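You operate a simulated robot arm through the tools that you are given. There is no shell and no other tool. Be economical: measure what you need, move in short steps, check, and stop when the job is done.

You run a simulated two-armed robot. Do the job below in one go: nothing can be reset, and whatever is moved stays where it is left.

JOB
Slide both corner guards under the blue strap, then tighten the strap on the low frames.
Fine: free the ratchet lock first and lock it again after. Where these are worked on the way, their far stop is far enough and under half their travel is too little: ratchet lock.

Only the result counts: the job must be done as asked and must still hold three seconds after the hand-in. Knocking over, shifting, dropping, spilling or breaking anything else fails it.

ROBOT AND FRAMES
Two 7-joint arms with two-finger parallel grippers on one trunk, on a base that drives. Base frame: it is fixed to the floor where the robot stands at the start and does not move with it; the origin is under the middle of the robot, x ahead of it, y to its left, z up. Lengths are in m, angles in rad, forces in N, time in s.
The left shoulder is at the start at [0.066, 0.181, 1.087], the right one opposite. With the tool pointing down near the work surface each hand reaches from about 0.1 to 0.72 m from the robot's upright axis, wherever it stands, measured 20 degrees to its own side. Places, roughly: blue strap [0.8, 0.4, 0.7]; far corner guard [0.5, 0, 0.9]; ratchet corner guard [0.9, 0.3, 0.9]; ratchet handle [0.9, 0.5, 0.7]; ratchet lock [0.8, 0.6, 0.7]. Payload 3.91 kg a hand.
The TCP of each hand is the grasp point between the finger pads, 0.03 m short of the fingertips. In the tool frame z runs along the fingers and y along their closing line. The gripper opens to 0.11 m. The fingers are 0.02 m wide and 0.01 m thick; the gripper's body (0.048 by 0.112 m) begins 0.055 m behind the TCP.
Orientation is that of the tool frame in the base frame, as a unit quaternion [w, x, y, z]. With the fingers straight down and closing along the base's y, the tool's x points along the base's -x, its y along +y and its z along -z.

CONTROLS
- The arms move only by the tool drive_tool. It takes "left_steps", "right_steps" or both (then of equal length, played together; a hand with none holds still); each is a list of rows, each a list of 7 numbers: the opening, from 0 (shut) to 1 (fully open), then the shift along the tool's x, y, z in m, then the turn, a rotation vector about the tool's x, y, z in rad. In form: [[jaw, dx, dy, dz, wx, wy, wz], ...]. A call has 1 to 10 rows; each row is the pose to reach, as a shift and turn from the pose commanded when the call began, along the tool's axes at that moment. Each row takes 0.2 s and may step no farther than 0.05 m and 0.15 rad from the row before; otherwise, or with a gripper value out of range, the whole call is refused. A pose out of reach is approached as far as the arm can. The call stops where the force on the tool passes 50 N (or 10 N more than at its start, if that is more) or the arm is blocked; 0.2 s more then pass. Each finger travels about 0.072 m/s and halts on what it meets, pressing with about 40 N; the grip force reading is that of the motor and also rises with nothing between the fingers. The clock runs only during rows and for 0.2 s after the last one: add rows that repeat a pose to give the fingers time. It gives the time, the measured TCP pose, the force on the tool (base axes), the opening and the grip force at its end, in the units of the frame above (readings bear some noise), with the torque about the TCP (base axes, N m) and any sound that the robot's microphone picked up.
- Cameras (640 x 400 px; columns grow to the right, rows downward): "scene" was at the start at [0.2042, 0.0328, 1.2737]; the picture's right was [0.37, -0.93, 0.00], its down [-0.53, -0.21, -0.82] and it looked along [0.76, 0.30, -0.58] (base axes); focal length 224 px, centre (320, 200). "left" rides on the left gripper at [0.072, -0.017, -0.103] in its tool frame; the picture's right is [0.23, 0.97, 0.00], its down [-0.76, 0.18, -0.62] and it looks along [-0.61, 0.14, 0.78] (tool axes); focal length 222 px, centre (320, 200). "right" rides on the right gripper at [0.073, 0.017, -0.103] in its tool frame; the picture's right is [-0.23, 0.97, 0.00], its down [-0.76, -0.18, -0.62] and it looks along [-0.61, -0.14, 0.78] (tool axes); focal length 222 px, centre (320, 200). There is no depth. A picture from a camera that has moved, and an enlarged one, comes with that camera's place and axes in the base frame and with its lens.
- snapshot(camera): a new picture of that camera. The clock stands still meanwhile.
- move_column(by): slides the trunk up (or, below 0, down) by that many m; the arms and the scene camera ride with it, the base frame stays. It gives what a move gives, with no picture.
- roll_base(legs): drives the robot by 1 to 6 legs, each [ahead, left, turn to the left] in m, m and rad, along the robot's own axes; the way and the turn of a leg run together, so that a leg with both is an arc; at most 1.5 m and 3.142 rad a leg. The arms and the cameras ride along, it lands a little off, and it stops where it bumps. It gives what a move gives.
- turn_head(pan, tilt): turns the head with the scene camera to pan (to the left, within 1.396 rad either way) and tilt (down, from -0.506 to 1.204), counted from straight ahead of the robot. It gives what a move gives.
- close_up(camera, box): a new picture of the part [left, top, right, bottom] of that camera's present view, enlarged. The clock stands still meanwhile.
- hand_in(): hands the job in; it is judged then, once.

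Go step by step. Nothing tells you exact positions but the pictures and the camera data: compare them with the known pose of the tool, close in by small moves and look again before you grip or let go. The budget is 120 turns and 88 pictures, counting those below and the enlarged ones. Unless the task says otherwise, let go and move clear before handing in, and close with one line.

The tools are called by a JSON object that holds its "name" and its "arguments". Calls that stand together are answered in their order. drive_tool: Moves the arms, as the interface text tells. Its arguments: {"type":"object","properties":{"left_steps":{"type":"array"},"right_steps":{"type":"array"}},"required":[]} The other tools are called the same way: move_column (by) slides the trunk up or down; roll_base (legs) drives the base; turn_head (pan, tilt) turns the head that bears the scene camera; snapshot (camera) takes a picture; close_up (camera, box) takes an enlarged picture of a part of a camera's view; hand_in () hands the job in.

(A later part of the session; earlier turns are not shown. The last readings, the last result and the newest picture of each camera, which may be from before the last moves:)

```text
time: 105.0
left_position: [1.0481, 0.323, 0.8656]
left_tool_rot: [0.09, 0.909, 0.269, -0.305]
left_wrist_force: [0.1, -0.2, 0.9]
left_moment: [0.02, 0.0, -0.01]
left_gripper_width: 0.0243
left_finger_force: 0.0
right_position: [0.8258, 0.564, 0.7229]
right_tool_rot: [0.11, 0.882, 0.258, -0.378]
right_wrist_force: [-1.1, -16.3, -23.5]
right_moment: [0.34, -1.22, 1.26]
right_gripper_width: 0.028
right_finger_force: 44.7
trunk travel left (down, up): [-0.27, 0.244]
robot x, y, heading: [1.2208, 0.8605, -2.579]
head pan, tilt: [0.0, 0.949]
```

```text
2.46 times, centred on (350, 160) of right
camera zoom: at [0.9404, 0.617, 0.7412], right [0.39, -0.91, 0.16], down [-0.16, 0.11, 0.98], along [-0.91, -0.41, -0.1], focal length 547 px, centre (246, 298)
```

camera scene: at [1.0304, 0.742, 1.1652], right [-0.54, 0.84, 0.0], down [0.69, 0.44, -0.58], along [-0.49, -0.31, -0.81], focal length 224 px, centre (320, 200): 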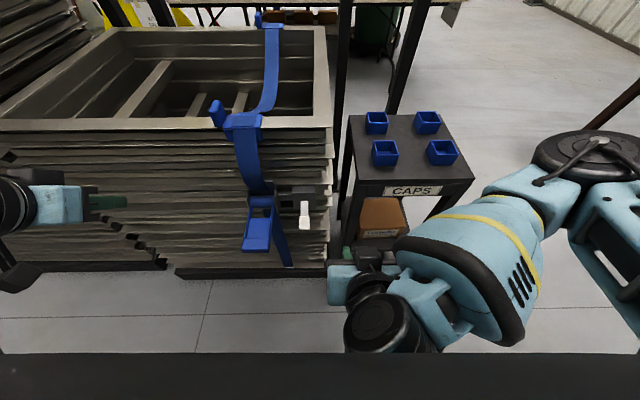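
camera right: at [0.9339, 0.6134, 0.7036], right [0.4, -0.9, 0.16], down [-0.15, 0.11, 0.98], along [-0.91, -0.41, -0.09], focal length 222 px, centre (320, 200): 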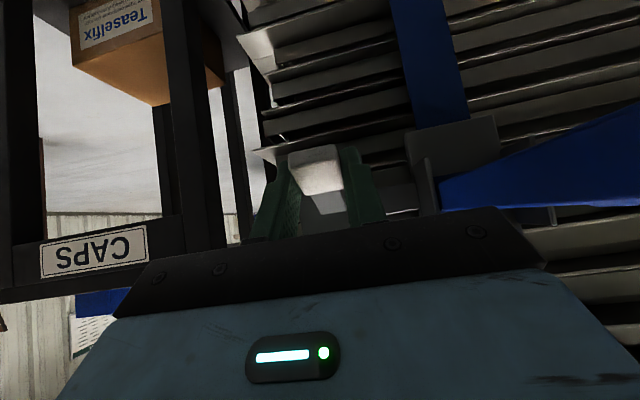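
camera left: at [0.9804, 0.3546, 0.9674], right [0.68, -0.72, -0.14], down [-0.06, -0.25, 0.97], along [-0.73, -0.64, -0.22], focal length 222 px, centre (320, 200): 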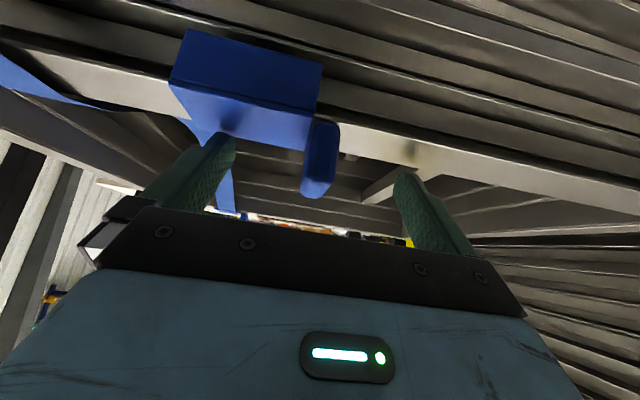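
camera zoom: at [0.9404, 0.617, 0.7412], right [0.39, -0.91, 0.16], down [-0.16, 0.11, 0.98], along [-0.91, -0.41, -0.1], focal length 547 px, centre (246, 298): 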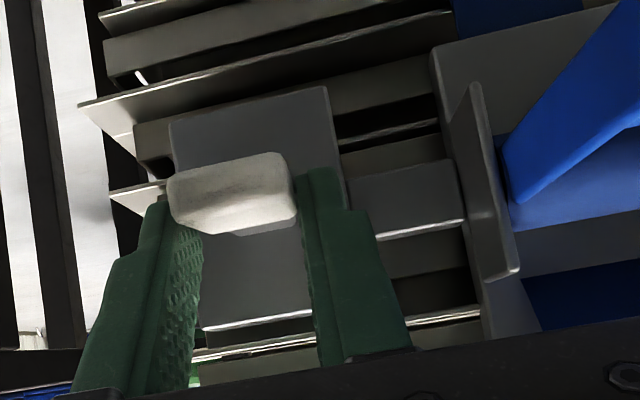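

The lever is moving and now points straight out. Continue upward to its other stop.

{"name": "drive_tool", "arguments": {"right_steps": [[0, -0.006, 0.001, -0.005, 0, 0, 0], [0, -0.011, 0.001, -0.0102, 0, 0, 0], [0, -0.018, 0.001, -0.0135, 0, 0, 0], [0, -0.026, 0.001, -0.0161, 0, 0, 0], [0, -0.035, 0.001, -0.018, 0, 0, 0], [0, -0.0438, 0.001, -0.019, 0, 0, 0]]}}

{"name": "snapshot", "arguments": {"camera": "right"}}

```text
time: 106.4
left_position: [1.0486, 0.3244, 0.8679]
left_tool_rot: [0.089, 0.909, 0.269, -0.307]
left_wrist_force: [-0.8, -0.9, -0.2]
left_moment: [0.01, 0.01, -0.01]
left_gripper_width: 0.0239
left_finger_force: 0.0
right_position: [0.8127, 0.5568, 0.7692]
right_tool_rot: [0.11, 0.881, 0.256, -0.382]
right_wrist_force: [0.0, -1.1, 0.3]
right_moment: [-0.01, -0.01, 0.02]
right_gripper_width: 0.0
right_finger_force: 37.5
trunk travel left (down, up): [-0.27, 0.244]
robot x, y, heading: [1.2207, 0.8638, -2.578]
head pan, tilt: [0.0, 0.949]
```

```text
26 pictures are left
camera right: at [0.9278, 0.6091, 0.7885], right [0.39, -0.91, 0.17], down [-0.15, 0.11, 0.98], along [-0.91, -0.41, -0.09], focal length 222 px, centre (320, 200)
```

right: 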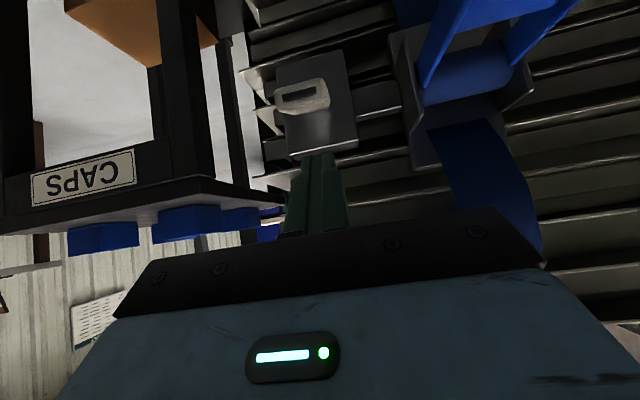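

The grip slipped off midway; the lever stays about horizontal. I'll instead push it up from beneath with closed fingers held nearly level.

{"name": "drive_tool", "arguments": {"right_steps": [[0, 0.027, 0, -0.029, 0, 0, 0], [0, 0.0587, 0, -0.063, 0, 0, 0], [0, 0.074, 0, -0.049, 0, -0.14, 0], [0, 0.092, 0, -0.032, 0, -0.28, 0], [0, 0.109, 0, -0.016, 0, -0.42, 0], [0, 0.116, 0, -0.009, 0, -0.56, 0], [0, 0.116, 0, -0.009, 0, -0.65, 0], [0, 0.116, 0, -0.009, 0, -0.65, 0]]}}

{"name": "snapshot", "arguments": {"camera": "right"}}

{"name": "close_up", "arguments": {"camera": "scene", "box": [220, 160, 348, 280]}}

```text
time: 108.4
left_position: [1.0501, 0.3242, 0.8682]
left_tool_rot: [0.09, 0.909, 0.269, -0.307]
left_wrist_force: [-0.3, 0.5, -0.5]
left_moment: [-0.02, -0.02, -0.01]
left_gripper_width: 0.0242
left_finger_force: 0.1
right_position: [0.8357, 0.6106, 0.6867]
right_tool_rot: [0.155, 0.722, 0.178, -0.651]
right_wrist_force: [0.0, 0.3, 0.5]
right_moment: [-0.01, -0.01, -0.01]
right_gripper_width: 0.0002
right_finger_force: 38.1
right hand out of reach, approached as far as the arm can: row 7, 8
trunk travel left (down, up): [-0.27, 0.244]
robot x, y, heading: [1.2258, 0.8613, -2.574]
head pan, tilt: [0.0, 0.949]
stopped in row 8 (right hand): the arm was blocked; the commanded pose is now the measured one
```

```text
25 pictures are left
camera right: at [0.9411, 0.6478, 0.6265], right [0.43, -0.88, 0.22], down [0.4, 0.4, 0.82], along [-0.81, -0.27, 0.52], focal length 222 px, centre (320, 200)
```

right: 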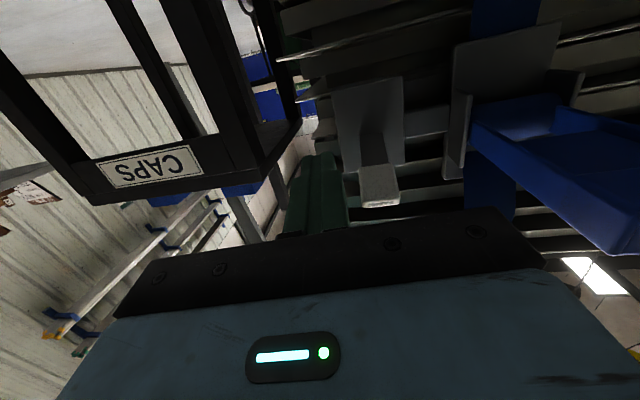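

```text
3.33 times, centred on (284, 220) of scene
camera zoom: at [1.0302, 0.742, 1.1652], right [-0.54, 0.84, 0.0], down [0.69, 0.44, -0.58], along [-0.49, -0.31, -0.81], focal length 745 px, centre (440, 133)
```

zoom: 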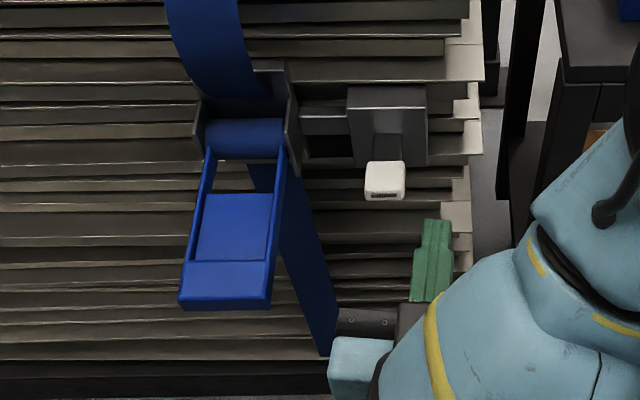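

The fingers are level now, just below and beside the lever. I move under it and push up.

{"name": "drive_tool", "arguments": {"right_steps": [[0, 0, 0.018, 0, 0, 0, 0], [0, 0, 0.035, 0, 0, 0, 0], [0, 0, 0.036, 0.02, 0, 0, 0], [0, 0, 0.036, 0.038, 0, 0, 0], [0, -0.02, 0.036, 0.038, 0, 0, 0], [0, -0.035, 0.036, 0.038, 0, 0, 0], [0, -0.05, 0.036, 0.038, 0, 0, 0], [0, -0.065, 0.036, 0.036, 0, 0, 0], [0, -0.075, 0.036, 0.034, 0, 0, 0], [0, -0.085, 0.036, 0.032, 0, 0, 0]]}}

{"name": "close_up", "arguments": {"camera": "scene", "box": [220, 160, 348, 280]}}

```text
time: 110.3
left_position: [1.0477, 0.3244, 0.8675]
left_tool_rot: [0.089, 0.909, 0.269, -0.306]
left_wrist_force: [-1.1, 0.3, -0.7]
left_moment: [0.01, 0.01, 0.02]
left_gripper_width: 0.0243
left_finger_force: 0.1
right_position: [0.8111, 0.602, 0.6884]
right_tool_rot: [0.107, 0.773, 0.166, -0.602]
right_wrist_force: [-1.6, -1.0, 0.4]
right_moment: [0.0, 0.02, 0.01]
right_gripper_width: 0.0
right_finger_force: 37.7
trunk travel left (down, up): [-0.27, 0.244]
robot x, y, heading: [1.219, 0.8603, -2.576]
head pan, tilt: [0.0, 0.949]
stopped in row 9 (right hand): the arm was blocked; the commanded pose is now the measured one
```

```text
3.33 times, centred on (284, 220) of scene
camera zoom: at [1.0302, 0.742, 1.1652], right [-0.54, 0.84, 0.0], down [0.69, 0.44, -0.58], along [-0.49, -0.31, -0.81], focal length 745 px, centre (440, 133)
```

zoom: 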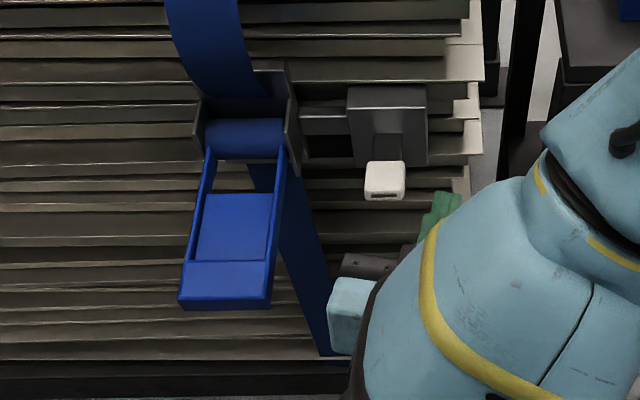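

The arm can't manage a level hand here. I'll go back to the earlier pitch and regrip the cap, deeper, turning the hand along with the lever so it won't slip.

{"name": "drive_tool", "arguments": {"right_steps": [[0, 0, 0, -0.045, 0, 0, 0], [0, 0, 0, -0.085, -0.04, 0.12, -0.014], [0.55, -0.03, 0.01, -0.085, -0.083, 0.248, -0.028], [0.55, -0.06, 0.02, -0.085, -0.125, 0.373, -0.042], [0.55, -0.0925, 0.0276, -0.085, -0.167, 0.497, -0.056], [0.55, -0.0925, 0.0276, -0.085, -0.167, 0.497, -0.056]]}}

{"name": "snapshot", "arguments": {"camera": "right"}}

```text
time: 111.2
left_position: [1.0478, 0.3243, 0.8682]
left_tool_rot: [0.09, 0.909, 0.269, -0.307]
left_wrist_force: [-0.4, 0.4, -0.9]
left_moment: [0.01, -0.02, -0.01]
left_gripper_width: 0.0241
left_finger_force: 0.0
right_position: [0.9106, 0.6454, 0.6966]
right_tool_rot: [0.082, 0.869, 0.222, -0.434]
right_wrist_force: [0.3, 0.6, 0.9]
right_moment: [-0.01, -0.01, -0.02]
right_gripper_width: 0.0608
right_finger_force: 0.4
trunk travel left (down, up): [-0.27, 0.244]
robot x, y, heading: [1.2245, 0.8593, -2.578]
head pan, tilt: [0.0, 0.949]
stopped in row 4 (right hand): the arm was blocked; the commanded pose is now the measured one
```

```text
22 pictures are left
camera right: at [1.0303, 0.6879, 0.7013], right [0.33, -0.94, 0.13], down [-0.03, 0.13, 0.99], along [-0.94, -0.33, 0.01], focal length 222 px, centre (320, 200)
```

right: 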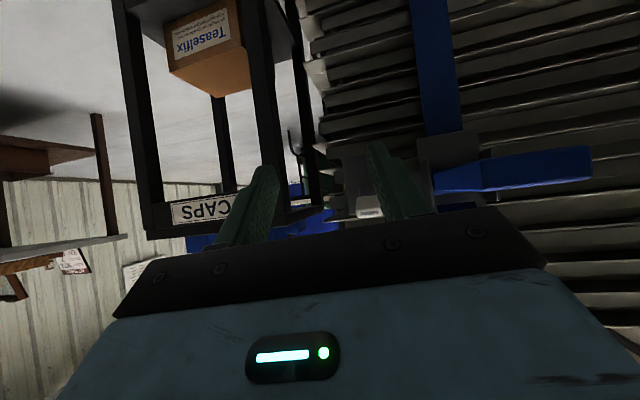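

My own body limits the hand; backing the base up 10 cm gives it room.

{"name": "roll_base", "arguments": {"legs": [[-0.1, 0, 0]]}}

```text
time: 112.4
left_position: [1.1351, 0.3774, 0.8676]
left_tool_rot: [0.09, 0.909, 0.269, -0.307]
left_wrist_force: [0.2, 0.6, 0.4]
left_moment: [-0.01, 0.02, -0.01]
left_gripper_width: 0.0245
left_finger_force: 0.1
right_position: [0.9937, 0.697, 0.6975]
right_tool_rot: [0.083, 0.868, 0.222, -0.436]
right_wrist_force: [-0.1, -0.6, -0.2]
right_moment: [-0.06, 0.01, -0.03]
right_gripper_width: 0.0606
right_finger_force: 0.0
trunk travel left (down, up): [-0.27, 0.244]
robot x, y, heading: [1.3047, 0.9126, -2.571]
head pan, tilt: [0.0, 0.949]
```

With more room I try the level hand again, approaching below the lever.

{"name": "drive_tool", "arguments": {"right_steps": [[0, -0.011, 0.007, 0.021, -0.021, -0.107, 0.002], [0, -0.022, 0.014, 0.043, -0.042, -0.213, 0.005], [0, -0.033, 0.021, 0.064, -0.063, -0.32, 0.007], [0, -0.045, 0.028, 0.086, -0.084, -0.426, 0.01], [0, -0.0558, 0.035, 0.1074, -0.105, -0.533, 0.012], [0, -0.0558, 0.035, 0.1074, -0.105, -0.533, 0.012]]}}

{"name": "snapshot", "arguments": {"camera": "scene"}}

```text
time: 113.8
left_position: [1.1331, 0.3781, 0.8666]
left_tool_rot: [0.089, 0.909, 0.268, -0.307]
left_wrist_force: [0.1, -0.3, -0.2]
left_moment: [-0.02, 0.0, -0.02]
left_gripper_width: 0.0239
left_finger_force: 0.1
right_position: [0.8975, 0.6164, 0.673]
right_tool_rot: [0.181, 0.72, 0.206, -0.638]
right_wrist_force: [0.9, -0.5, -0.1]
right_moment: [-0.01, -0.03, 0.01]
right_gripper_width: 0.0
right_finger_force: 37.6
trunk travel left (down, up): [-0.27, 0.244]
robot x, y, heading: [1.3051, 0.917, -2.582]
head pan, tilt: [0.0, 0.949]
```

```text
21 pictures are left
camera scene: at [1.1142, 0.7951, 1.1652], right [-0.54, 0.84, 0.0], down [0.69, 0.44, -0.58], along [-0.49, -0.31, -0.81], focal length 224 px, centre (320, 200)
```

scene: 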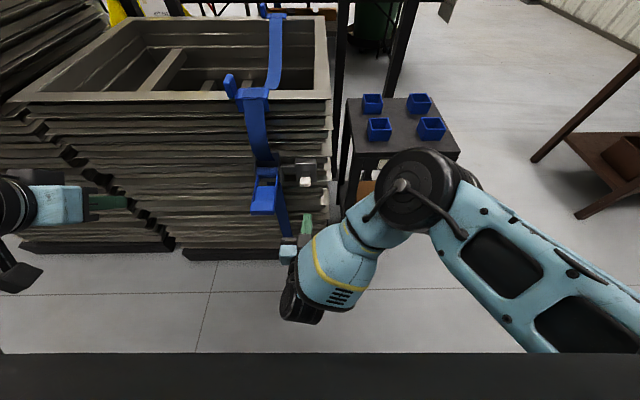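

The level pose works now. I advance under the lever and push it up.

{"name": "drive_tool", "arguments": {"right_steps": [[0, 0, 0.006, 0.03, 0, 0, 0], [0, -0.005, 0.006, 0.06, 0, 0, 0], [0, -0.01, 0.006, 0.09, 0, 0, 0], [0, -0.03, 0.006, 0.09, 0, 0, 0], [0, -0.045, 0.006, 0.09, 0, 0, 0], [0, -0.06, 0.006, 0.089, 0, 0, 0], [0, -0.075, 0.006, 0.087, 0, 0, 0], [0, -0.09, 0.006, 0.085, 0, 0, 0]]}}

{"name": "close_up", "arguments": {"camera": "scene", "box": [220, 120, 348, 240]}}

```text
time: 115.1
left_position: [1.1327, 0.3777, 0.8665]
left_tool_rot: [0.09, 0.908, 0.269, -0.307]
left_wrist_force: [0.1, 0.4, 0.6]
left_moment: [0.01, 0.02, -0.01]
left_gripper_width: 0.0242
left_finger_force: 0.1
right_position: [0.8314, 0.5596, 0.6994]
right_tool_rot: [0.183, 0.731, 0.219, -0.62]
right_wrist_force: [-3.0, -1.7, -16.0]
right_moment: [0.23, -0.35, 0.01]
right_gripper_width: 0.0002
right_finger_force: 37.6
right hand out of reach, approached as far as the arm can: row 2, 3
trunk travel left (down, up): [-0.27, 0.244]
robot x, y, heading: [1.305, 0.9144, -2.578]
head pan, tilt: [0.0, 0.949]
stopped in row 6 (right hand): the force on the tool passed its limit at 61 N (the readings are from after the stop); the commanded pose is now the measured one
```

```text
3.33 times, centred on (284, 180) of scene
camera zoom: at [1.1137, 0.7945, 1.1651], right [-0.54, 0.84, 0.0], down [0.69, 0.44, -0.58], along [-0.49, -0.31, -0.81], focal length 745 px, centre (440, 267)
```

zoom: 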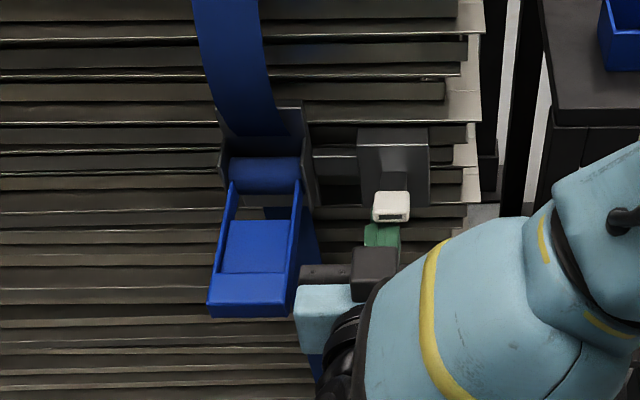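

The lever is hard against a stop (61 N didn't budge it), so the lock is at its far stop. Next I take the right hand back, down, and under the blue ratchet handle.

{"name": "drive_tool", "arguments": {"right_steps": [[0, 0.005, 0, -0.03, 0, 0, 0], [0, 0.015, 0, -0.06, 0, 0, 0], [0, 0.045, 0, -0.062, 0, 0, 0], [0, 0.056, 0.03, -0.062, 0, 0, 0], [0, 0.056, 0.06, -0.062, 0, 0, 0], [0, 0.056, 0.091, -0.062, 0, 0, 0], [0, 0.056, 0.091, -0.052, 0, 0, 0]]}}

{"name": "close_up", "arguments": {"camera": "scene", "box": [200, 110, 340, 250]}}

```text
time: 116.9
left_position: [1.1324, 0.3773, 0.8672]
left_tool_rot: [0.089, 0.909, 0.269, -0.307]
left_wrist_force: [0.1, -0.4, 0.4]
left_moment: [0.05, -0.01, -0.04]
left_gripper_width: 0.0237
left_finger_force: 0.1
right_position: [0.8753, 0.5613, 0.6552]
right_tool_rot: [0.151, 0.74, 0.201, -0.624]
right_wrist_force: [0.4, 0.1, -0.4]
right_moment: [0.04, 0.03, 0.05]
right_gripper_width: 0.0
right_finger_force: 37.6
right hand out of reach, approached as far as the arm can: row 5, 6, 7
trunk travel left (down, up): [-0.27, 0.244]
robot x, y, heading: [1.3055, 0.9128, -2.578]
head pan, tilt: [0.0, 0.949]
stopped in row 7 (right hand): the arm was blocked; the commanded pose is now the measured one
```

```text
2.86 times, centred on (270, 180) of scene
camera zoom: at [1.1141, 0.7948, 1.1652], right [-0.54, 0.84, 0.0], down [0.69, 0.44, -0.58], along [-0.49, -0.31, -0.81], focal length 639 px, centre (463, 257)
```

zoom: 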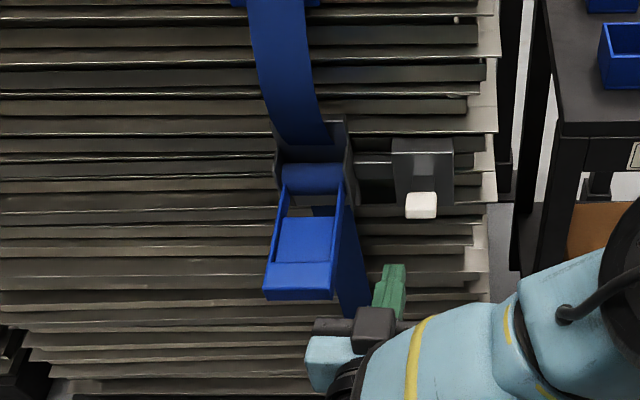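

I want to be sure about the lock lever's angle; a tight close-up.

{"name": "close_up", "arguments": {"camera": "scene", "box": [270, 145, 318, 175]}}

{"name": "close_up", "arguments": {"camera": "right", "box": [200, 0, 460, 200]}}

```text
13.33 times, centred on (294, 160) of scene
camera zoom: at [1.1141, 0.7948, 1.1652], right [-0.54, 0.84, 0.0], down [0.69, 0.44, -0.58], along [-0.49, -0.31, -0.81], focal length 2980 px, centre (667, 733)
```

zoom: 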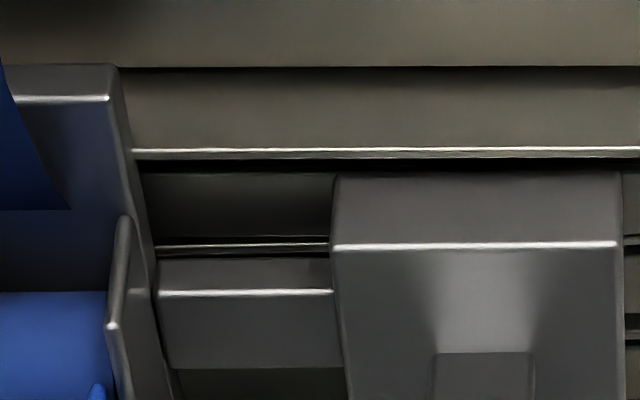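

```text
2.00 times, centred on (330, 100) of right
camera zoom: at [0.984, 0.6031, 0.6031], right [0.44, -0.88, 0.2], down [0.34, 0.37, 0.86], along [-0.83, -0.31, 0.46], focal length 444 px, centre (300, 400)
```

zoom: 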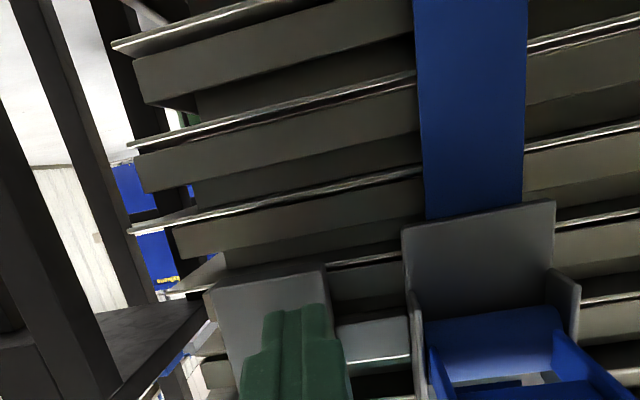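

The lever sits at the same spot; fine. I shift the base left 7 cm so the right hand's fingers lie beneath the ratchet handle, then push up.

{"name": "roll_base", "arguments": {"legs": [[0, 0.07, 0]]}}

{"name": "drive_tool", "arguments": {"right_steps": [[0, -0.02, 0, 0, 0, 0, 0], [0, -0.035, 0, 0, 0, 0, 0], [0, -0.05, 0, 0, 0, 0, 0], [0, -0.065, 0, 0, 0, 0, 0], [0, -0.08, 0, 0, 0, 0, 0]]}}

{"name": "close_up", "arguments": {"camera": "scene", "box": [220, 100, 380, 250]}}

```text
time: 118.2
left_position: [1.1709, 0.3177, 0.8672]
left_tool_rot: [0.089, 0.909, 0.269, -0.306]
left_wrist_force: [0.9, -0.2, -0.3]
left_moment: [0.02, -0.02, -0.02]
left_gripper_width: 0.024
left_finger_force: 0.1
right_position: [0.9143, 0.5014, 0.6546]
right_tool_rot: [0.151, 0.74, 0.202, -0.623]
right_wrist_force: [-0.8, 0.1, -0.2]
right_moment: [-0.02, -0.01, 0.01]
right_gripper_width: 0.0
right_finger_force: 37.7
trunk travel left (down, up): [-0.27, 0.244]
robot x, y, heading: [1.3466, 0.8537, -2.58]
head pan, tilt: [0.0, 0.949]
```

```text
time: 118.8
left_position: [1.171, 0.3184, 0.867]
left_tool_rot: [0.09, 0.909, 0.269, -0.306]
left_wrist_force: [1.1, -0.1, -0.1]
left_moment: [0.0, -0.02, 0.01]
left_gripper_width: 0.024
left_finger_force: 0.1
right_position: [0.9109, 0.5052, 0.6706]
right_tool_rot: [0.143, 0.751, 0.207, -0.61]
right_wrist_force: [-3.9, -8.3, -23.2]
right_moment: [-0.46, 0.56, -0.1]
right_gripper_width: 0.0001
right_finger_force: 37.2
trunk travel left (down, up): [-0.27, 0.244]
robot x, y, heading: [1.3413, 0.8556, -2.572]
head pan, tilt: [0.0, 0.949]
stopped in row 2 (right hand): the force on the tool passed its limit at 60 N (the readings are from after the stop); the commanded pose is now the measured one
```

```text
2.67 times, centred on (300, 175) of scene
camera zoom: at [1.1513, 0.7344, 1.1649], right [-0.54, 0.84, 0.0], down [0.69, 0.44, -0.58], along [-0.49, -0.31, -0.81], focal length 596 px, centre (373, 267)
```

zoom: 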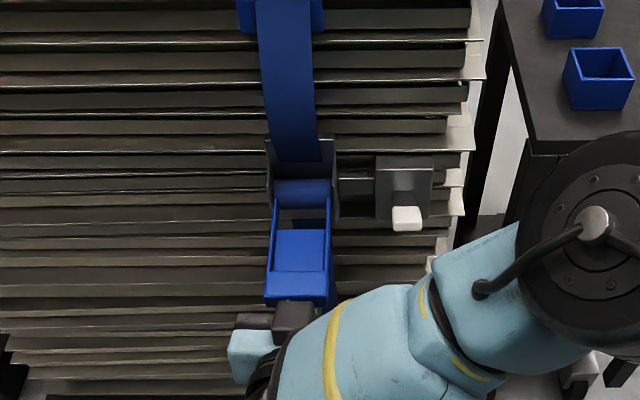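

The handle resisted at contact. I try a slow push to see whether it moves up.

{"name": "drive_tool", "arguments": {"right_steps": [[0, -0.003, 0, 0, 0, 0, 0], [0, -0.006, 0, 0, 0, 0, 0], [0, -0.009, 0, 0, 0, 0, 0], [0, -0.012, 0, 0, 0, 0, 0], [0, -0.015, 0, 0, 0, 0, 0], [0, -0.018, 0, 0, 0, 0, 0], [0, -0.021, 0, 0, 0, 0, 0], [0, -0.024, 0, 0, 0, 0, 0]]}}

```text
time: 119.6
left_position: [1.1698, 0.3176, 0.867]
left_tool_rot: [0.09, 0.908, 0.27, -0.306]
left_wrist_force: [0.1, 0.3, -0.3]
left_moment: [-0.01, 0.0, 0.02]
left_gripper_width: 0.0244
left_finger_force: 0.0
right_position: [0.9117, 0.5086, 0.6701]
right_tool_rot: [0.141, 0.757, 0.21, -0.602]
right_wrist_force: [1.9, -6.0, -18.9]
right_moment: [-0.37, 0.42, -0.17]
right_gripper_width: 0.0
right_finger_force: 38.0
trunk travel left (down, up): [-0.27, 0.244]
robot x, y, heading: [1.3469, 0.8555, -2.576]
head pan, tilt: [0.0, 0.949]
stopped in row 3 (right hand): the force on the tool passed its limit at 51 N (the readings are from after the stop); the commanded pose is now the measured one
```

Up is blocked, likely the handle works downward. I pull the right hand back and aside and bring the left hand above the handle tip.

{"name": "drive_tool", "arguments": {"right_steps": [[0, 0.015, 0, -0.03, 0, 0, 0], [0, 0.015, -0.01, -0.07, 0, 0, 0], [0, 0.015, -0.05, -0.09, 0, 0, 0], [0, 0.015, -0.1, -0.09, 0, 0, 0], [0, 0.015, -0.14, -0.09, 0, 0, 0], [0, 0.015, -0.17, -0.09, 0, 0, 0], [0, 0.015, -0.17, -0.09, 0, 0, 0], [0, 0.015, -0.17, -0.09, 0, 0, 0], [0, 0.015, -0.17, -0.09, 0, 0, 0]], "left_steps": [[0, 0, 0, 0, 0, 0, 0], [0, 0, 0, 0, 0, 0, 0], [0, -0.01, -0.045, 0.01, 0, 0, 0], [0, -0.02, -0.09, 0.02, 0, 0, 0], [0, -0.02, -0.135, 0.04, 0, 0, 0], [0, -0.02, -0.18, 0.06, 0, 0, 0], [0, -0.01, -0.22, 0.08, 0, 0, 0], [-0.0, 0.0, -0.26, 0.1, 0, 0, 0], [0, 0.0, -0.29, 0.12, 0, 0, 0]]}}

{"name": "snapshot", "arguments": {"camera": "left"}}

```text
time: 121.6
left_position: [0.9804, 0.5023, 0.7886]
left_tool_rot: [0.091, 0.908, 0.27, -0.306]
left_wrist_force: [0.2, 0.3, 0.2]
left_moment: [0.0, 0.01, 0.01]
left_gripper_width: 0.0
left_finger_force: 38.3
left hand out of reach, approached as far as the arm can: row 9
right_position: [0.9268, 0.6784, 0.7043]
right_tool_rot: [0.138, 0.757, 0.208, -0.604]
right_wrist_force: [0.1, 1.1, 0.2]
right_moment: [0.03, -0.02, 0.0]
right_gripper_width: 0.0001
right_finger_force: 37.9
right hand out of reach, approached as far as the arm can: row 5, 6, 7, 8, 9
trunk travel left (down, up): [-0.27, 0.244]
robot x, y, heading: [1.3442, 0.8561, -2.575]
head pan, tilt: [0.0, 0.949]
```

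```text
15 pictures are left
camera left: at [1.0729, 0.5811, 0.8269], right [0.68, -0.72, -0.14], down [-0.09, -0.27, 0.96], along [-0.73, -0.64, -0.25], focal length 222 px, centre (320, 200)
```

left: 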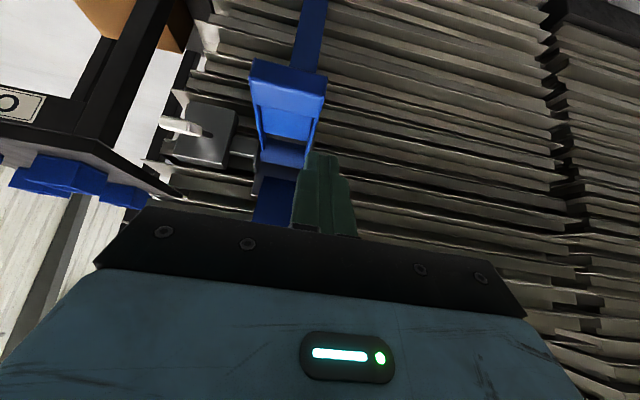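

I nudge the base right to centre the fingers on the handle and press down gently.

{"name": "roll_base", "arguments": {"legs": [[0, -0.03, 0]]}}

{"name": "drive_tool", "arguments": {"left_steps": [[0, -0.006, 0, 0.02, 0, 0, 0], [0, -0.006, 0, 0.042, 0, 0, 0], [0, 0.001, 0, 0.055, 0, 0, 0], [0, 0.008, 0, 0.069, 0, 0, 0], [0, 0.013, 0, 0.084, 0, 0, 0], [0, 0.018, 0, 0.099, 0, 0, 0]]}}

{"name": "close_up", "arguments": {"camera": "scene", "box": [220, 100, 380, 250]}}

```text
time: 122.5
left_position: [0.9634, 0.528, 0.7882]
left_tool_rot: [0.09, 0.909, 0.269, -0.306]
left_wrist_force: [0.4, 0.0, 0.5]
left_moment: [-0.02, -0.01, 0.0]
left_gripper_width: 0.0
left_finger_force: 37.1
right_position: [0.9097, 0.706, 0.7031]
right_tool_rot: [0.14, 0.756, 0.208, -0.604]
right_wrist_force: [0.5, 0.4, -0.2]
right_moment: [0.02, 0.01, -0.02]
right_gripper_width: 0.0001
right_finger_force: 37.4
trunk travel left (down, up): [-0.27, 0.244]
robot x, y, heading: [1.3294, 0.8765, -2.569]
head pan, tilt: [0.0, 0.949]
```

```text
time: 123.9
left_position: [0.9384, 0.4902, 0.7053]
left_tool_rot: [0.088, 0.908, 0.269, -0.307]
left_wrist_force: [0.3, 1.5, 3.5]
left_moment: [0.05, -0.02, -0.03]
left_gripper_width: 0.0003
left_finger_force: 37.2
left hand out of reach, approached as far as the arm can: row 2, 3, 4, 5, 6
right_position: [0.9091, 0.7047, 0.7037]
right_tool_rot: [0.14, 0.756, 0.208, -0.605]
right_wrist_force: [1.0, -0.1, 0.3]
right_moment: [-0.01, 0.01, -0.01]
right_gripper_width: 0.0
right_finger_force: 37.8
trunk travel left (down, up): [-0.27, 0.244]
robot x, y, heading: [1.3311, 0.8762, -2.574]
head pan, tilt: [0.0, 0.949]
```

```text
2.67 times, centred on (300, 175) of scene
camera zoom: at [1.1364, 0.7605, 1.1653], right [-0.54, 0.84, 0.0], down [0.69, 0.44, -0.58], along [-0.49, -0.31, -0.81], focal length 596 px, centre (373, 267)
```

zoom: 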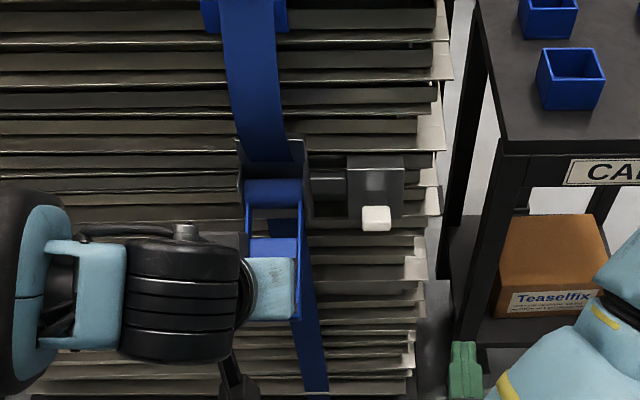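

The handle yields downward easily (tip dropped about 4 cm with only a few newtons), so down is its working stroke. I lower the trunk to keep pressing it, then push on inward.

{"name": "move_column", "arguments": {"by": -0.06}}

{"name": "drive_tool", "arguments": {"left_steps": [[0, -0.008, -0.01, 0.006, 0, 0, 0], [0, -0.006, -0.015, 0.022, 0, 0, 0], [0, -0.004, -0.015, 0.038, 0, 0, 0], [0, -0.002, -0.015, 0.054, 0, 0, 0], [0, 0.0, -0.015, 0.07, 0, 0, 0]]}}

{"name": "snapshot", "arguments": {"camera": "scene"}}

```text
time: 124.7
left_position: [0.9379, 0.4905, 0.6571]
left_tool_rot: [0.091, 0.907, 0.269, -0.31]
left_wrist_force: [15.1, 3.9, 16.6]
left_moment: [-0.2, 0.06, 0.12]
left_gripper_width: 0.0
left_finger_force: 38.0
right_position: [0.9112, 0.7046, 0.6422]
right_tool_rot: [0.136, 0.767, 0.212, -0.591]
right_wrist_force: [-0.3, 0.4, -0.2]
right_moment: [0.0, 0.01, 0.0]
right_gripper_width: 0.0
right_finger_force: 38.1
trunk travel left (down, up): [-0.22, 0.295]
robot x, y, heading: [1.3272, 0.881, -2.572]
head pan, tilt: [0.0, 0.949]
stopped: the force on the tool passed its limit at 58 N (the readings are from after the stop); the commanded pose is now the measured one
```

```text
time: 125.0
left_position: [0.9371, 0.4901, 0.6568]
left_tool_rot: [0.091, 0.908, 0.27, -0.306]
left_wrist_force: [21.7, 5.1, 17.8]
left_moment: [-0.13, 0.05, 0.24]
left_gripper_width: 0.0
left_finger_force: 37.9
left hand out of reach, approached as far as the arm can: row 1
right_position: [0.9116, 0.7051, 0.6434]
right_tool_rot: [0.137, 0.766, 0.213, -0.591]
right_wrist_force: [-0.6, 0.2, -0.4]
right_moment: [0.03, 0.02, -0.01]
right_gripper_width: 0.0001
right_finger_force: 38.1
trunk travel left (down, up): [-0.22, 0.295]
robot x, y, heading: [1.3242, 0.8794, -2.578]
head pan, tilt: [0.0, 0.949]
stopped in row 1 (left hand): the force on the tool passed its limit at 52 N (the readings are from after the stop); the commanded pose is now the measured one
```

```text
13 pictures are left
camera scene: at [1.1259, 0.752, 1.1126], right [-0.54, 0.84, 0.0], down [0.68, 0.44, -0.58], along [-0.49, -0.32, -0.81], focal length 224 px, centre (320, 200)
```

scene: 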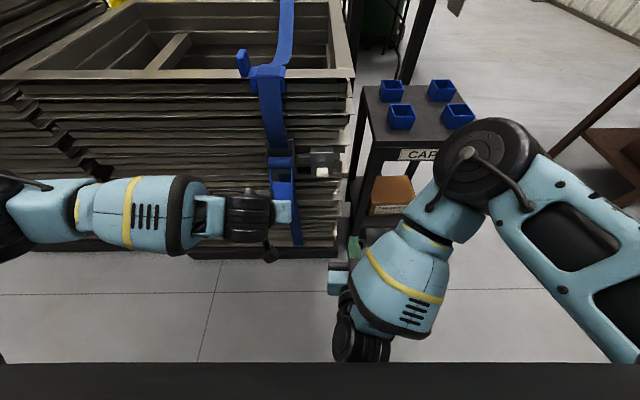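

The handle now stands at roughly −50° and resists. I look with the left camera to judge handle and strap.

{"name": "snapshot", "arguments": {"camera": "left"}}

{"name": "close_up", "arguments": {"camera": "scene", "box": [220, 0, 360, 270]}}

```text
12 pictures are left
camera left: at [1.03, 0.5703, 0.6956], right [0.68, -0.72, -0.14], down [-0.1, -0.27, 0.96], along [-0.72, -0.64, -0.26], focal length 222 px, centre (320, 200)
```

left: 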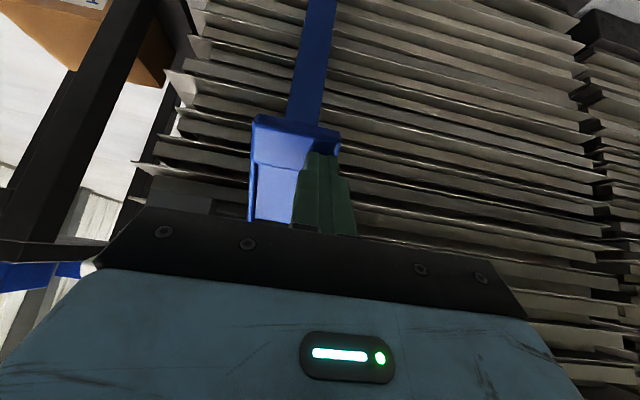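

```text
1.48 times, centred on (290, 135) of scene
camera zoom: at [1.1259, 0.752, 1.1126], right [-0.54, 0.84, 0.0], down [0.68, 0.44, -0.58], along [-0.49, -0.32, -0.81], focal length 331 px, centre (364, 296)
```

zoom: 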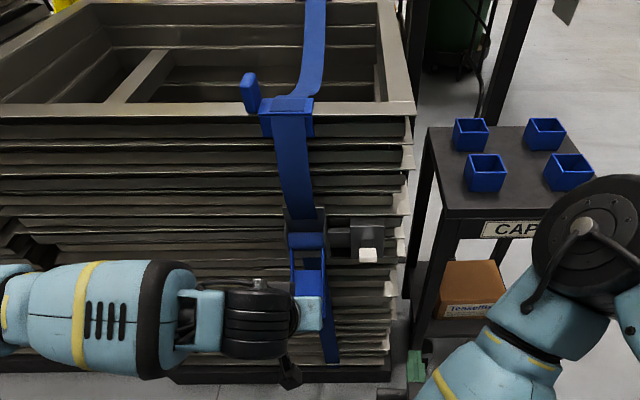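

The handle is folded down but the strap is still slack on top, so pumping is needed. I'll back off, open the left jaw and straddle the handle to grip it for strokes both ways.

{"name": "drive_tool", "arguments": {"left_steps": [[0, -0.01, 0, -0.03, 0, 0, 0], [1, -0.01, 0, -0.06, 0, 0, 0], [1, -0.01, 0, -0.08, 0, 0, 0], [1, -0.01, 0, -0.08, 0, 0, 0], [1, -0.01, 0, -0.08, 0, 0, 0]]}}

{"name": "roll_base", "arguments": {"legs": [[0, -0.025, 0]]}}

{"name": "snapshot", "arguments": {"camera": "left"}}

```text
time: 126.2
left_position: [0.9687, 0.5112, 0.726]
left_tool_rot: [0.092, 0.909, 0.27, -0.305]
left_wrist_force: [0.4, 0.1, 0.2]
left_moment: [0.02, -0.03, 0.01]
left_gripper_width: 0.11
left_finger_force: 0.0
right_position: [0.9115, 0.7041, 0.6426]
right_tool_rot: [0.136, 0.767, 0.213, -0.59]
right_wrist_force: [1.3, 0.3, -0.2]
right_moment: [-0.03, 0.0, 0.01]
right_gripper_width: 0.0
right_finger_force: 37.8
trunk travel left (down, up): [-0.22, 0.295]
robot x, y, heading: [1.3272, 0.8789, -2.567]
head pan, tilt: [0.0, 0.949]
```

```text
time: 127.2
left_position: [0.9538, 0.5323, 0.7255]
left_tool_rot: [0.091, 0.909, 0.27, -0.304]
left_wrist_force: [-0.2, 0.3, -0.1]
left_moment: [0.0, 0.02, 0.0]
left_gripper_width: 0.1097
left_finger_force: 0.1
right_position: [0.8974, 0.7243, 0.6423]
right_tool_rot: [0.135, 0.767, 0.212, -0.59]
right_wrist_force: [-0.9, 0.3, -0.2]
right_moment: [0.01, 0.0, 0.01]
right_gripper_width: 0.0
right_finger_force: 37.8
trunk travel left (down, up): [-0.22, 0.295]
robot x, y, heading: [1.3139, 0.9004, -2.573]
head pan, tilt: [0.0, 0.949]
```

```text
10 pictures are left
camera left: at [1.0471, 0.6122, 0.7643], right [0.68, -0.72, -0.14], down [-0.1, -0.27, 0.96], along [-0.72, -0.64, -0.26], focal length 222 px, centre (320, 200)
```

left: 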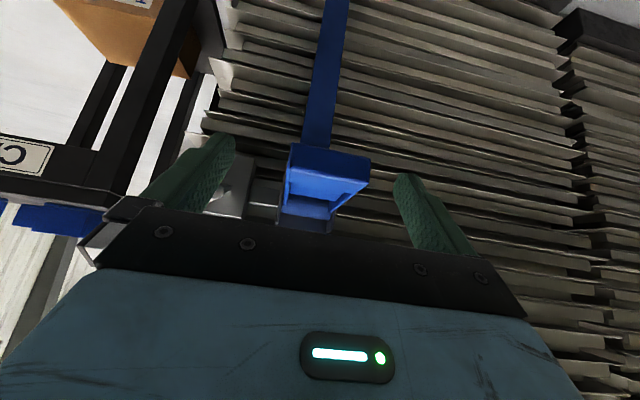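

The handle sprang back up to its start. I check the strap's slack on top.

{"name": "turn_head", "arguments": {"pan": 0.0, "tilt": 0.6}}

{"name": "snapshot", "arguments": {"camera": "scene"}}

```text
time: 128.0
left_position: [0.9547, 0.533, 0.7255]
left_tool_rot: [0.091, 0.909, 0.27, -0.305]
left_wrist_force: [-0.5, 1.4, -0.1]
left_moment: [0.05, 0.01, 0.0]
left_gripper_width: 0.1096
left_finger_force: 0.1
right_position: [0.8981, 0.7248, 0.641]
right_tool_rot: [0.136, 0.766, 0.212, -0.591]
right_wrist_force: [0.1, 0.6, -1.1]
right_moment: [0.0, -0.01, 0.0]
right_gripper_width: 0.0001
right_finger_force: 37.9
trunk travel left (down, up): [-0.22, 0.295]
robot x, y, heading: [1.3152, 0.8988, -2.571]
head pan, tilt: [0.0, 0.6]
```

```text
9 pictures are left
camera scene: at [1.0967, 0.7638, 1.1405], right [-0.54, 0.84, 0.0], down [0.48, 0.3, -0.82], along [-0.69, -0.44, -0.57], focal length 224 px, centre (320, 200)
```

scene: 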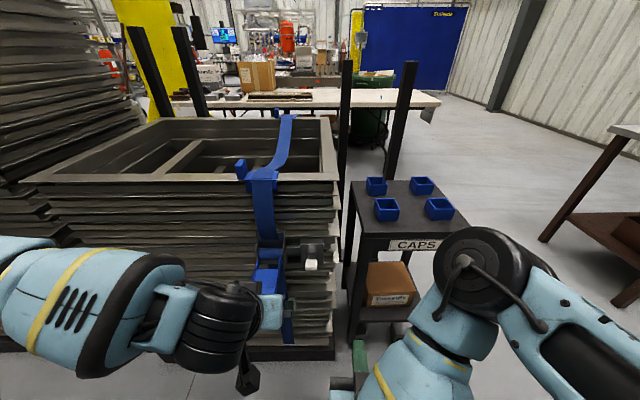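

The strap is still slack. I move the base a little closer, grip the handle by its sides with the left hand, and work it through a full stroke.

{"name": "roll_base", "arguments": {"legs": [[0.04, 0, 0]]}}

{"name": "drive_tool", "arguments": {"left_steps": [[1, 0.006, 0, 0.008, 0, 0, 0], [0, 0.006, 0, 0.008, 0, 0, 0], [0, 0.006, 0, 0.008, 0, 0, 0], [0, 0.006, 0, 0.008, 0, 0, 0], [0, 0.006, 0, 0.008, 0, 0, 0]]}}

```text
time: 128.9
left_position: [0.9218, 0.5106, 0.7247]
left_tool_rot: [0.091, 0.909, 0.27, -0.304]
left_wrist_force: [-0.3, 0.0, 0.1]
left_moment: [0.05, 0.0, 0.04]
left_gripper_width: 0.1101
left_finger_force: 0.0
right_position: [0.8642, 0.7023, 0.6433]
right_tool_rot: [0.136, 0.767, 0.212, -0.59]
right_wrist_force: [0.6, -0.4, 0.7]
right_moment: [0.01, 0.02, 0.03]
right_gripper_width: 0.0002
right_finger_force: 37.7
trunk travel left (down, up): [-0.22, 0.295]
robot x, y, heading: [1.2853, 0.879, -2.578]
head pan, tilt: [0.0, 0.6]
```

```text
time: 130.1
left_position: [0.9257, 0.5035, 0.7147]
left_tool_rot: [0.096, 0.907, 0.275, -0.304]
left_wrist_force: [25.7, -35.9, 3.1]
left_moment: [0.23, 0.34, -0.78]
left_gripper_width: 0.0581
left_finger_force: 44.9
right_position: [0.8664, 0.7004, 0.6423]
right_tool_rot: [0.135, 0.766, 0.214, -0.591]
right_wrist_force: [-0.6, 0.2, 0.0]
right_moment: [0.03, -0.01, 0.01]
right_gripper_width: 0.0
right_finger_force: 37.5
trunk travel left (down, up): [-0.22, 0.295]
robot x, y, heading: [1.282, 0.8779, -2.569]
head pan, tilt: [0.0, 0.6]
```

Handle gripped (5.8 cm wide). I relieve the side force and swing it down along its arc.

{"name": "drive_tool", "arguments": {"left_steps": [[0, 0, 0.01, 0, 0, 0, 0], [0, 0.005, 0.01, 0.016, 0, -0.05, 0], [0, 0.0098, 0.01, 0.0328, 0, -0.12, 0], [0, 0.0095, 0.01, 0.052, 0, -0.2, 0], [0, 0.0076, 0.01, 0.072, 0, -0.3, 0], [0, 0.001, 0.01, 0.09, 0, -0.38, 0], [0, -0.0078, 0.01, 0.109, 0, -0.45, 0]]}}

```text
time: 131.6
left_position: [0.8856, 0.4769, 0.6471]
left_tool_rot: [0.127, 0.836, 0.241, -0.477]
left_wrist_force: [14.3, 11.4, 13.9]
left_moment: [-0.14, 0.45, 1.02]
left_gripper_width: 0.0583
left_finger_force: 44.7
left hand out of reach, approached as far as the arm can: row 6, 7
right_position: [0.8654, 0.7046, 0.6439]
right_tool_rot: [0.136, 0.766, 0.212, -0.592]
right_wrist_force: [-0.4, -0.8, 0.0]
right_moment: [0.01, 0.04, -0.02]
right_gripper_width: 0.0
right_finger_force: 37.8
trunk travel left (down, up): [-0.22, 0.295]
robot x, y, heading: [1.2798, 0.883, -2.574]
head pan, tilt: [0.0, 0.6]
stopped in row 7 (left hand): the force on the tool passed its limit at 84 N (the readings are from after the stop); the commanded pose is now the measured one
```

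Handle is at a firm stop near −56°, still gripped. I check the strap while holding it.

{"name": "snapshot", "arguments": {"camera": "scene"}}

```text
8 pictures are left
camera scene: at [1.0653, 0.7439, 1.1413], right [-0.54, 0.84, 0.0], down [0.47, 0.3, -0.83], along [-0.7, -0.44, -0.56], focal length 224 px, centre (320, 200)
```

scene: 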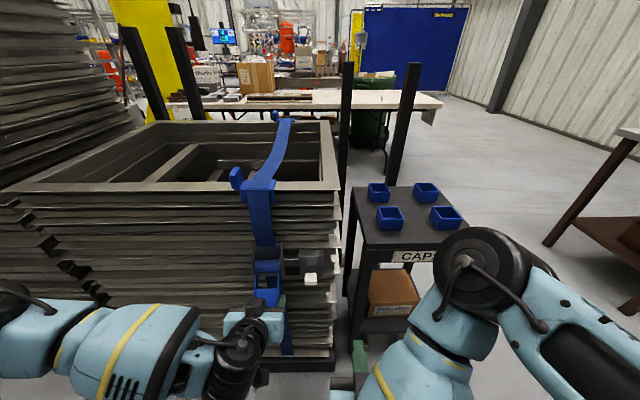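

The strap's sag looks smaller with the handle down, so down strokes draw it in. I pump: up to the start and down again.

{"name": "drive_tool", "arguments": {"left_steps": [[0, -0.003, 0, -0.02, 0, 0.09, 0], [0, -0.0079, 0, -0.0405, 0, 0.19, 0], [0, -0.019, 0, -0.06, 0, 0.29, 0], [0, -0.0336, 0, -0.076, 0, 0.38, 0], [0, -0.0336, 0, -0.076, 0, 0.38, 0], [0, -0.019, 0, -0.06, 0, 0.29, 0], [0, -0.0079, 0, -0.0405, 0, 0.19, 0], [0, -0.003, 0, -0.02, 0, 0.09, 0], [0, 0, 0, -0.002, 0, 0.01, 0]]}}

{"name": "close_up", "arguments": {"camera": "scene", "box": [200, 100, 360, 320]}}

```text
time: 132.2
left_position: [0.9041, 0.4891, 0.6789]
left_tool_rot: [0.101, 0.876, 0.257, -0.394]
left_wrist_force: [-13.7, 3.4, -5.2]
left_moment: [0.73, -0.69, 1.84]
left_gripper_width: 0.0582
left_finger_force: 45.0
right_position: [0.8624, 0.7056, 0.6416]
right_tool_rot: [0.135, 0.767, 0.211, -0.59]
right_wrist_force: [0.3, 0.6, 0.4]
right_moment: [-0.02, -0.02, -0.03]
right_gripper_width: 0.0001
right_finger_force: 38.5
trunk travel left (down, up): [-0.22, 0.295]
robot x, y, heading: [1.2803, 0.8794, -2.576]
head pan, tilt: [0.0, 0.6]
stopped in row 3 (left hand): the force on the tool passed its limit at 57 N (the readings are from after the stop); the commanded pose is now the measured one
```

```text
1.82 times, centred on (280, 210) of scene
camera zoom: at [1.0607, 0.7434, 1.1402], right [-0.54, 0.84, 0.0], down [0.48, 0.3, -0.82], along [-0.7, -0.44, -0.57], focal length 406 px, centre (393, 182)
```

zoom: 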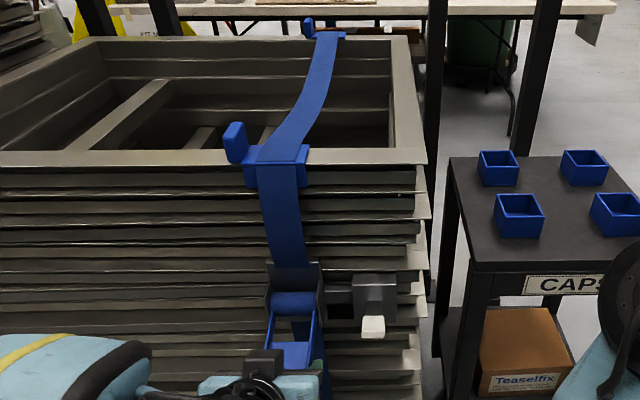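

The strap is tauter than before and seems to keep what was drawn in. I open slightly, let the handle spring up, follow it and grip again for another stroke.

{"name": "drive_tool", "arguments": {"left_steps": [[0.75, 0, 0, 0, 0, 0, 0], [0.75, 0, 0, 0, 0, 0, 0], [0.75, -0.004, 0, -0.022, 0, 0.1, 0], [0.75, -0.009, 0, -0.044, 0, 0.19, 0], [0, -0.009, 0, -0.044, 0, 0.19, 0], [0, -0.009, 0, -0.044, 0, 0.19, 0], [0, -0.009, 0, -0.044, 0, 0.19, 0]]}}

```text
time: 133.8
left_position: [0.9261, 0.5029, 0.7158]
left_tool_rot: [0.076, 0.911, 0.263, -0.31]
left_wrist_force: [-14.9, 16.4, -0.9]
left_moment: [0.19, -0.15, 0.74]
left_gripper_width: 0.0588
left_finger_force: 44.7
right_position: [0.8619, 0.7053, 0.6421]
right_tool_rot: [0.135, 0.767, 0.21, -0.591]
right_wrist_force: [-0.7, -0.5, 0.1]
right_moment: [0.02, 0.0, 0.03]
right_gripper_width: 0.0
right_finger_force: 37.9
trunk travel left (down, up): [-0.22, 0.295]
robot x, y, heading: [1.2808, 0.8771, -2.578]
head pan, tilt: [0.0, 0.6]
```

Handle is back at its start and gripped. Second gripped stroke down to the stop.

{"name": "drive_tool", "arguments": {"left_steps": [[0, 0.006, 0, 0.02, 0, -0.09, 0], [0, 0.0106, 0, 0.0428, 0, -0.19, 0], [0, 0.008, 0, 0.06, 0, -0.28, 0], [0, 0.005, 0, 0.074, 0, -0.34, 0], [0, 0.003, 0, 0.082, 0, -0.38, 0], [0, 0.002, 0, 0.088, 0, -0.4, 0]]}}

{"name": "close_up", "arguments": {"camera": "scene", "box": [200, 100, 360, 320]}}

```text
time: 135.2
left_position: [0.8875, 0.4784, 0.6475]
left_tool_rot: [0.124, 0.832, 0.24, -0.485]
left_wrist_force: [29.6, 34.5, 3.0]
left_moment: [0.5, -0.2, 1.22]
left_gripper_width: 0.0584
left_finger_force: 44.4
left hand out of reach, approached as far as the arm can: row 6
right_position: [0.8644, 0.7058, 0.6456]
right_tool_rot: [0.135, 0.766, 0.209, -0.592]
right_wrist_force: [0.5, -0.2, -0.3]
right_moment: [0.0, 0.03, 0.02]
right_gripper_width: 0.0001
right_finger_force: 38.1
trunk travel left (down, up): [-0.22, 0.295]
robot x, y, heading: [1.2796, 0.8778, -2.577]
head pan, tilt: [0.0, 0.6]
```

```text
1.82 times, centred on (280, 210) of scene
camera zoom: at [1.0645, 0.746, 1.1414], right [-0.54, 0.84, 0.0], down [0.47, 0.3, -0.83], along [-0.7, -0.44, -0.56], focal length 406 px, centre (393, 182)
```

zoom: 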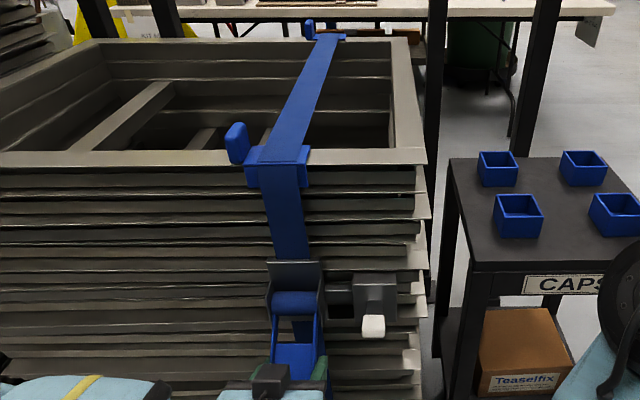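

Cumulative indeed — the strap is now straight. One more stroke to put it firmly under tension.

{"name": "drive_tool", "arguments": {"left_steps": [[0.75, 0, 0, 0, 0, 0, 0], [0.75, 0, 0, 0, 0, 0, 0], [0.75, -0.004, 0, -0.022, 0, 0.1, 0], [0.75, -0.01, 0, -0.0425, 0, 0.2, 0], [0.75, -0.021, 0, -0.062, 0, 0.3, 0], [0.75, -0.034, 0, -0.076, 0, 0.39, 0], [0, -0.034, 0, -0.076, 0, 0.39, 0], [0, -0.034, 0, -0.076, 0, 0.39, 0], [0, -0.034, 0, -0.076, 0, 0.39, 0]]}}

{"name": "drive_tool", "arguments": {"left_steps": [[0, 0.006, 0, 0.02, 0, -0.09, 0], [0, 0.0106, 0, 0.0428, 0, -0.19, 0], [0, 0.008, 0, 0.06, 0, -0.28, 0], [0, 0.005, 0, 0.074, 0, -0.34, 0], [0, 0.003, 0, 0.082, 0, -0.38, 0], [0, 0.002, 0, 0.088, 0, -0.4, 0]]}}

```text
time: 137.2
left_position: [0.9243, 0.5026, 0.7132]
left_tool_rot: [0.077, 0.909, 0.261, -0.315]
left_wrist_force: [-21.9, 25.4, -2.2]
left_moment: [0.13, -0.34, 0.98]
left_gripper_width: 0.0587
left_finger_force: 44.8
right_position: [0.8622, 0.7071, 0.6421]
right_tool_rot: [0.136, 0.767, 0.21, -0.59]
right_wrist_force: [1.3, -0.3, 1.0]
right_moment: [0.0, -0.04, -0.01]
right_gripper_width: 0.0
right_finger_force: 37.5
trunk travel left (down, up): [-0.22, 0.295]
robot x, y, heading: [1.2788, 0.8791, -2.576]
head pan, tilt: [0.0, 0.6]
```

```text
time: 138.6
left_position: [0.8873, 0.4779, 0.6457]
left_tool_rot: [0.123, 0.829, 0.239, -0.49]
left_wrist_force: [23.9, 41.7, 4.1]
left_moment: [0.59, -0.23, 1.04]
left_gripper_width: 0.0585
left_finger_force: 45.3
right_position: [0.8648, 0.7059, 0.6449]
right_tool_rot: [0.137, 0.766, 0.211, -0.592]
right_wrist_force: [-0.5, -0.3, -0.7]
right_moment: [0.04, 0.0, -0.01]
right_gripper_width: 0.0001
right_finger_force: 37.7
trunk travel left (down, up): [-0.22, 0.295]
robot x, y, heading: [1.2833, 0.8792, -2.572]
head pan, tilt: [0.0, 0.6]
```

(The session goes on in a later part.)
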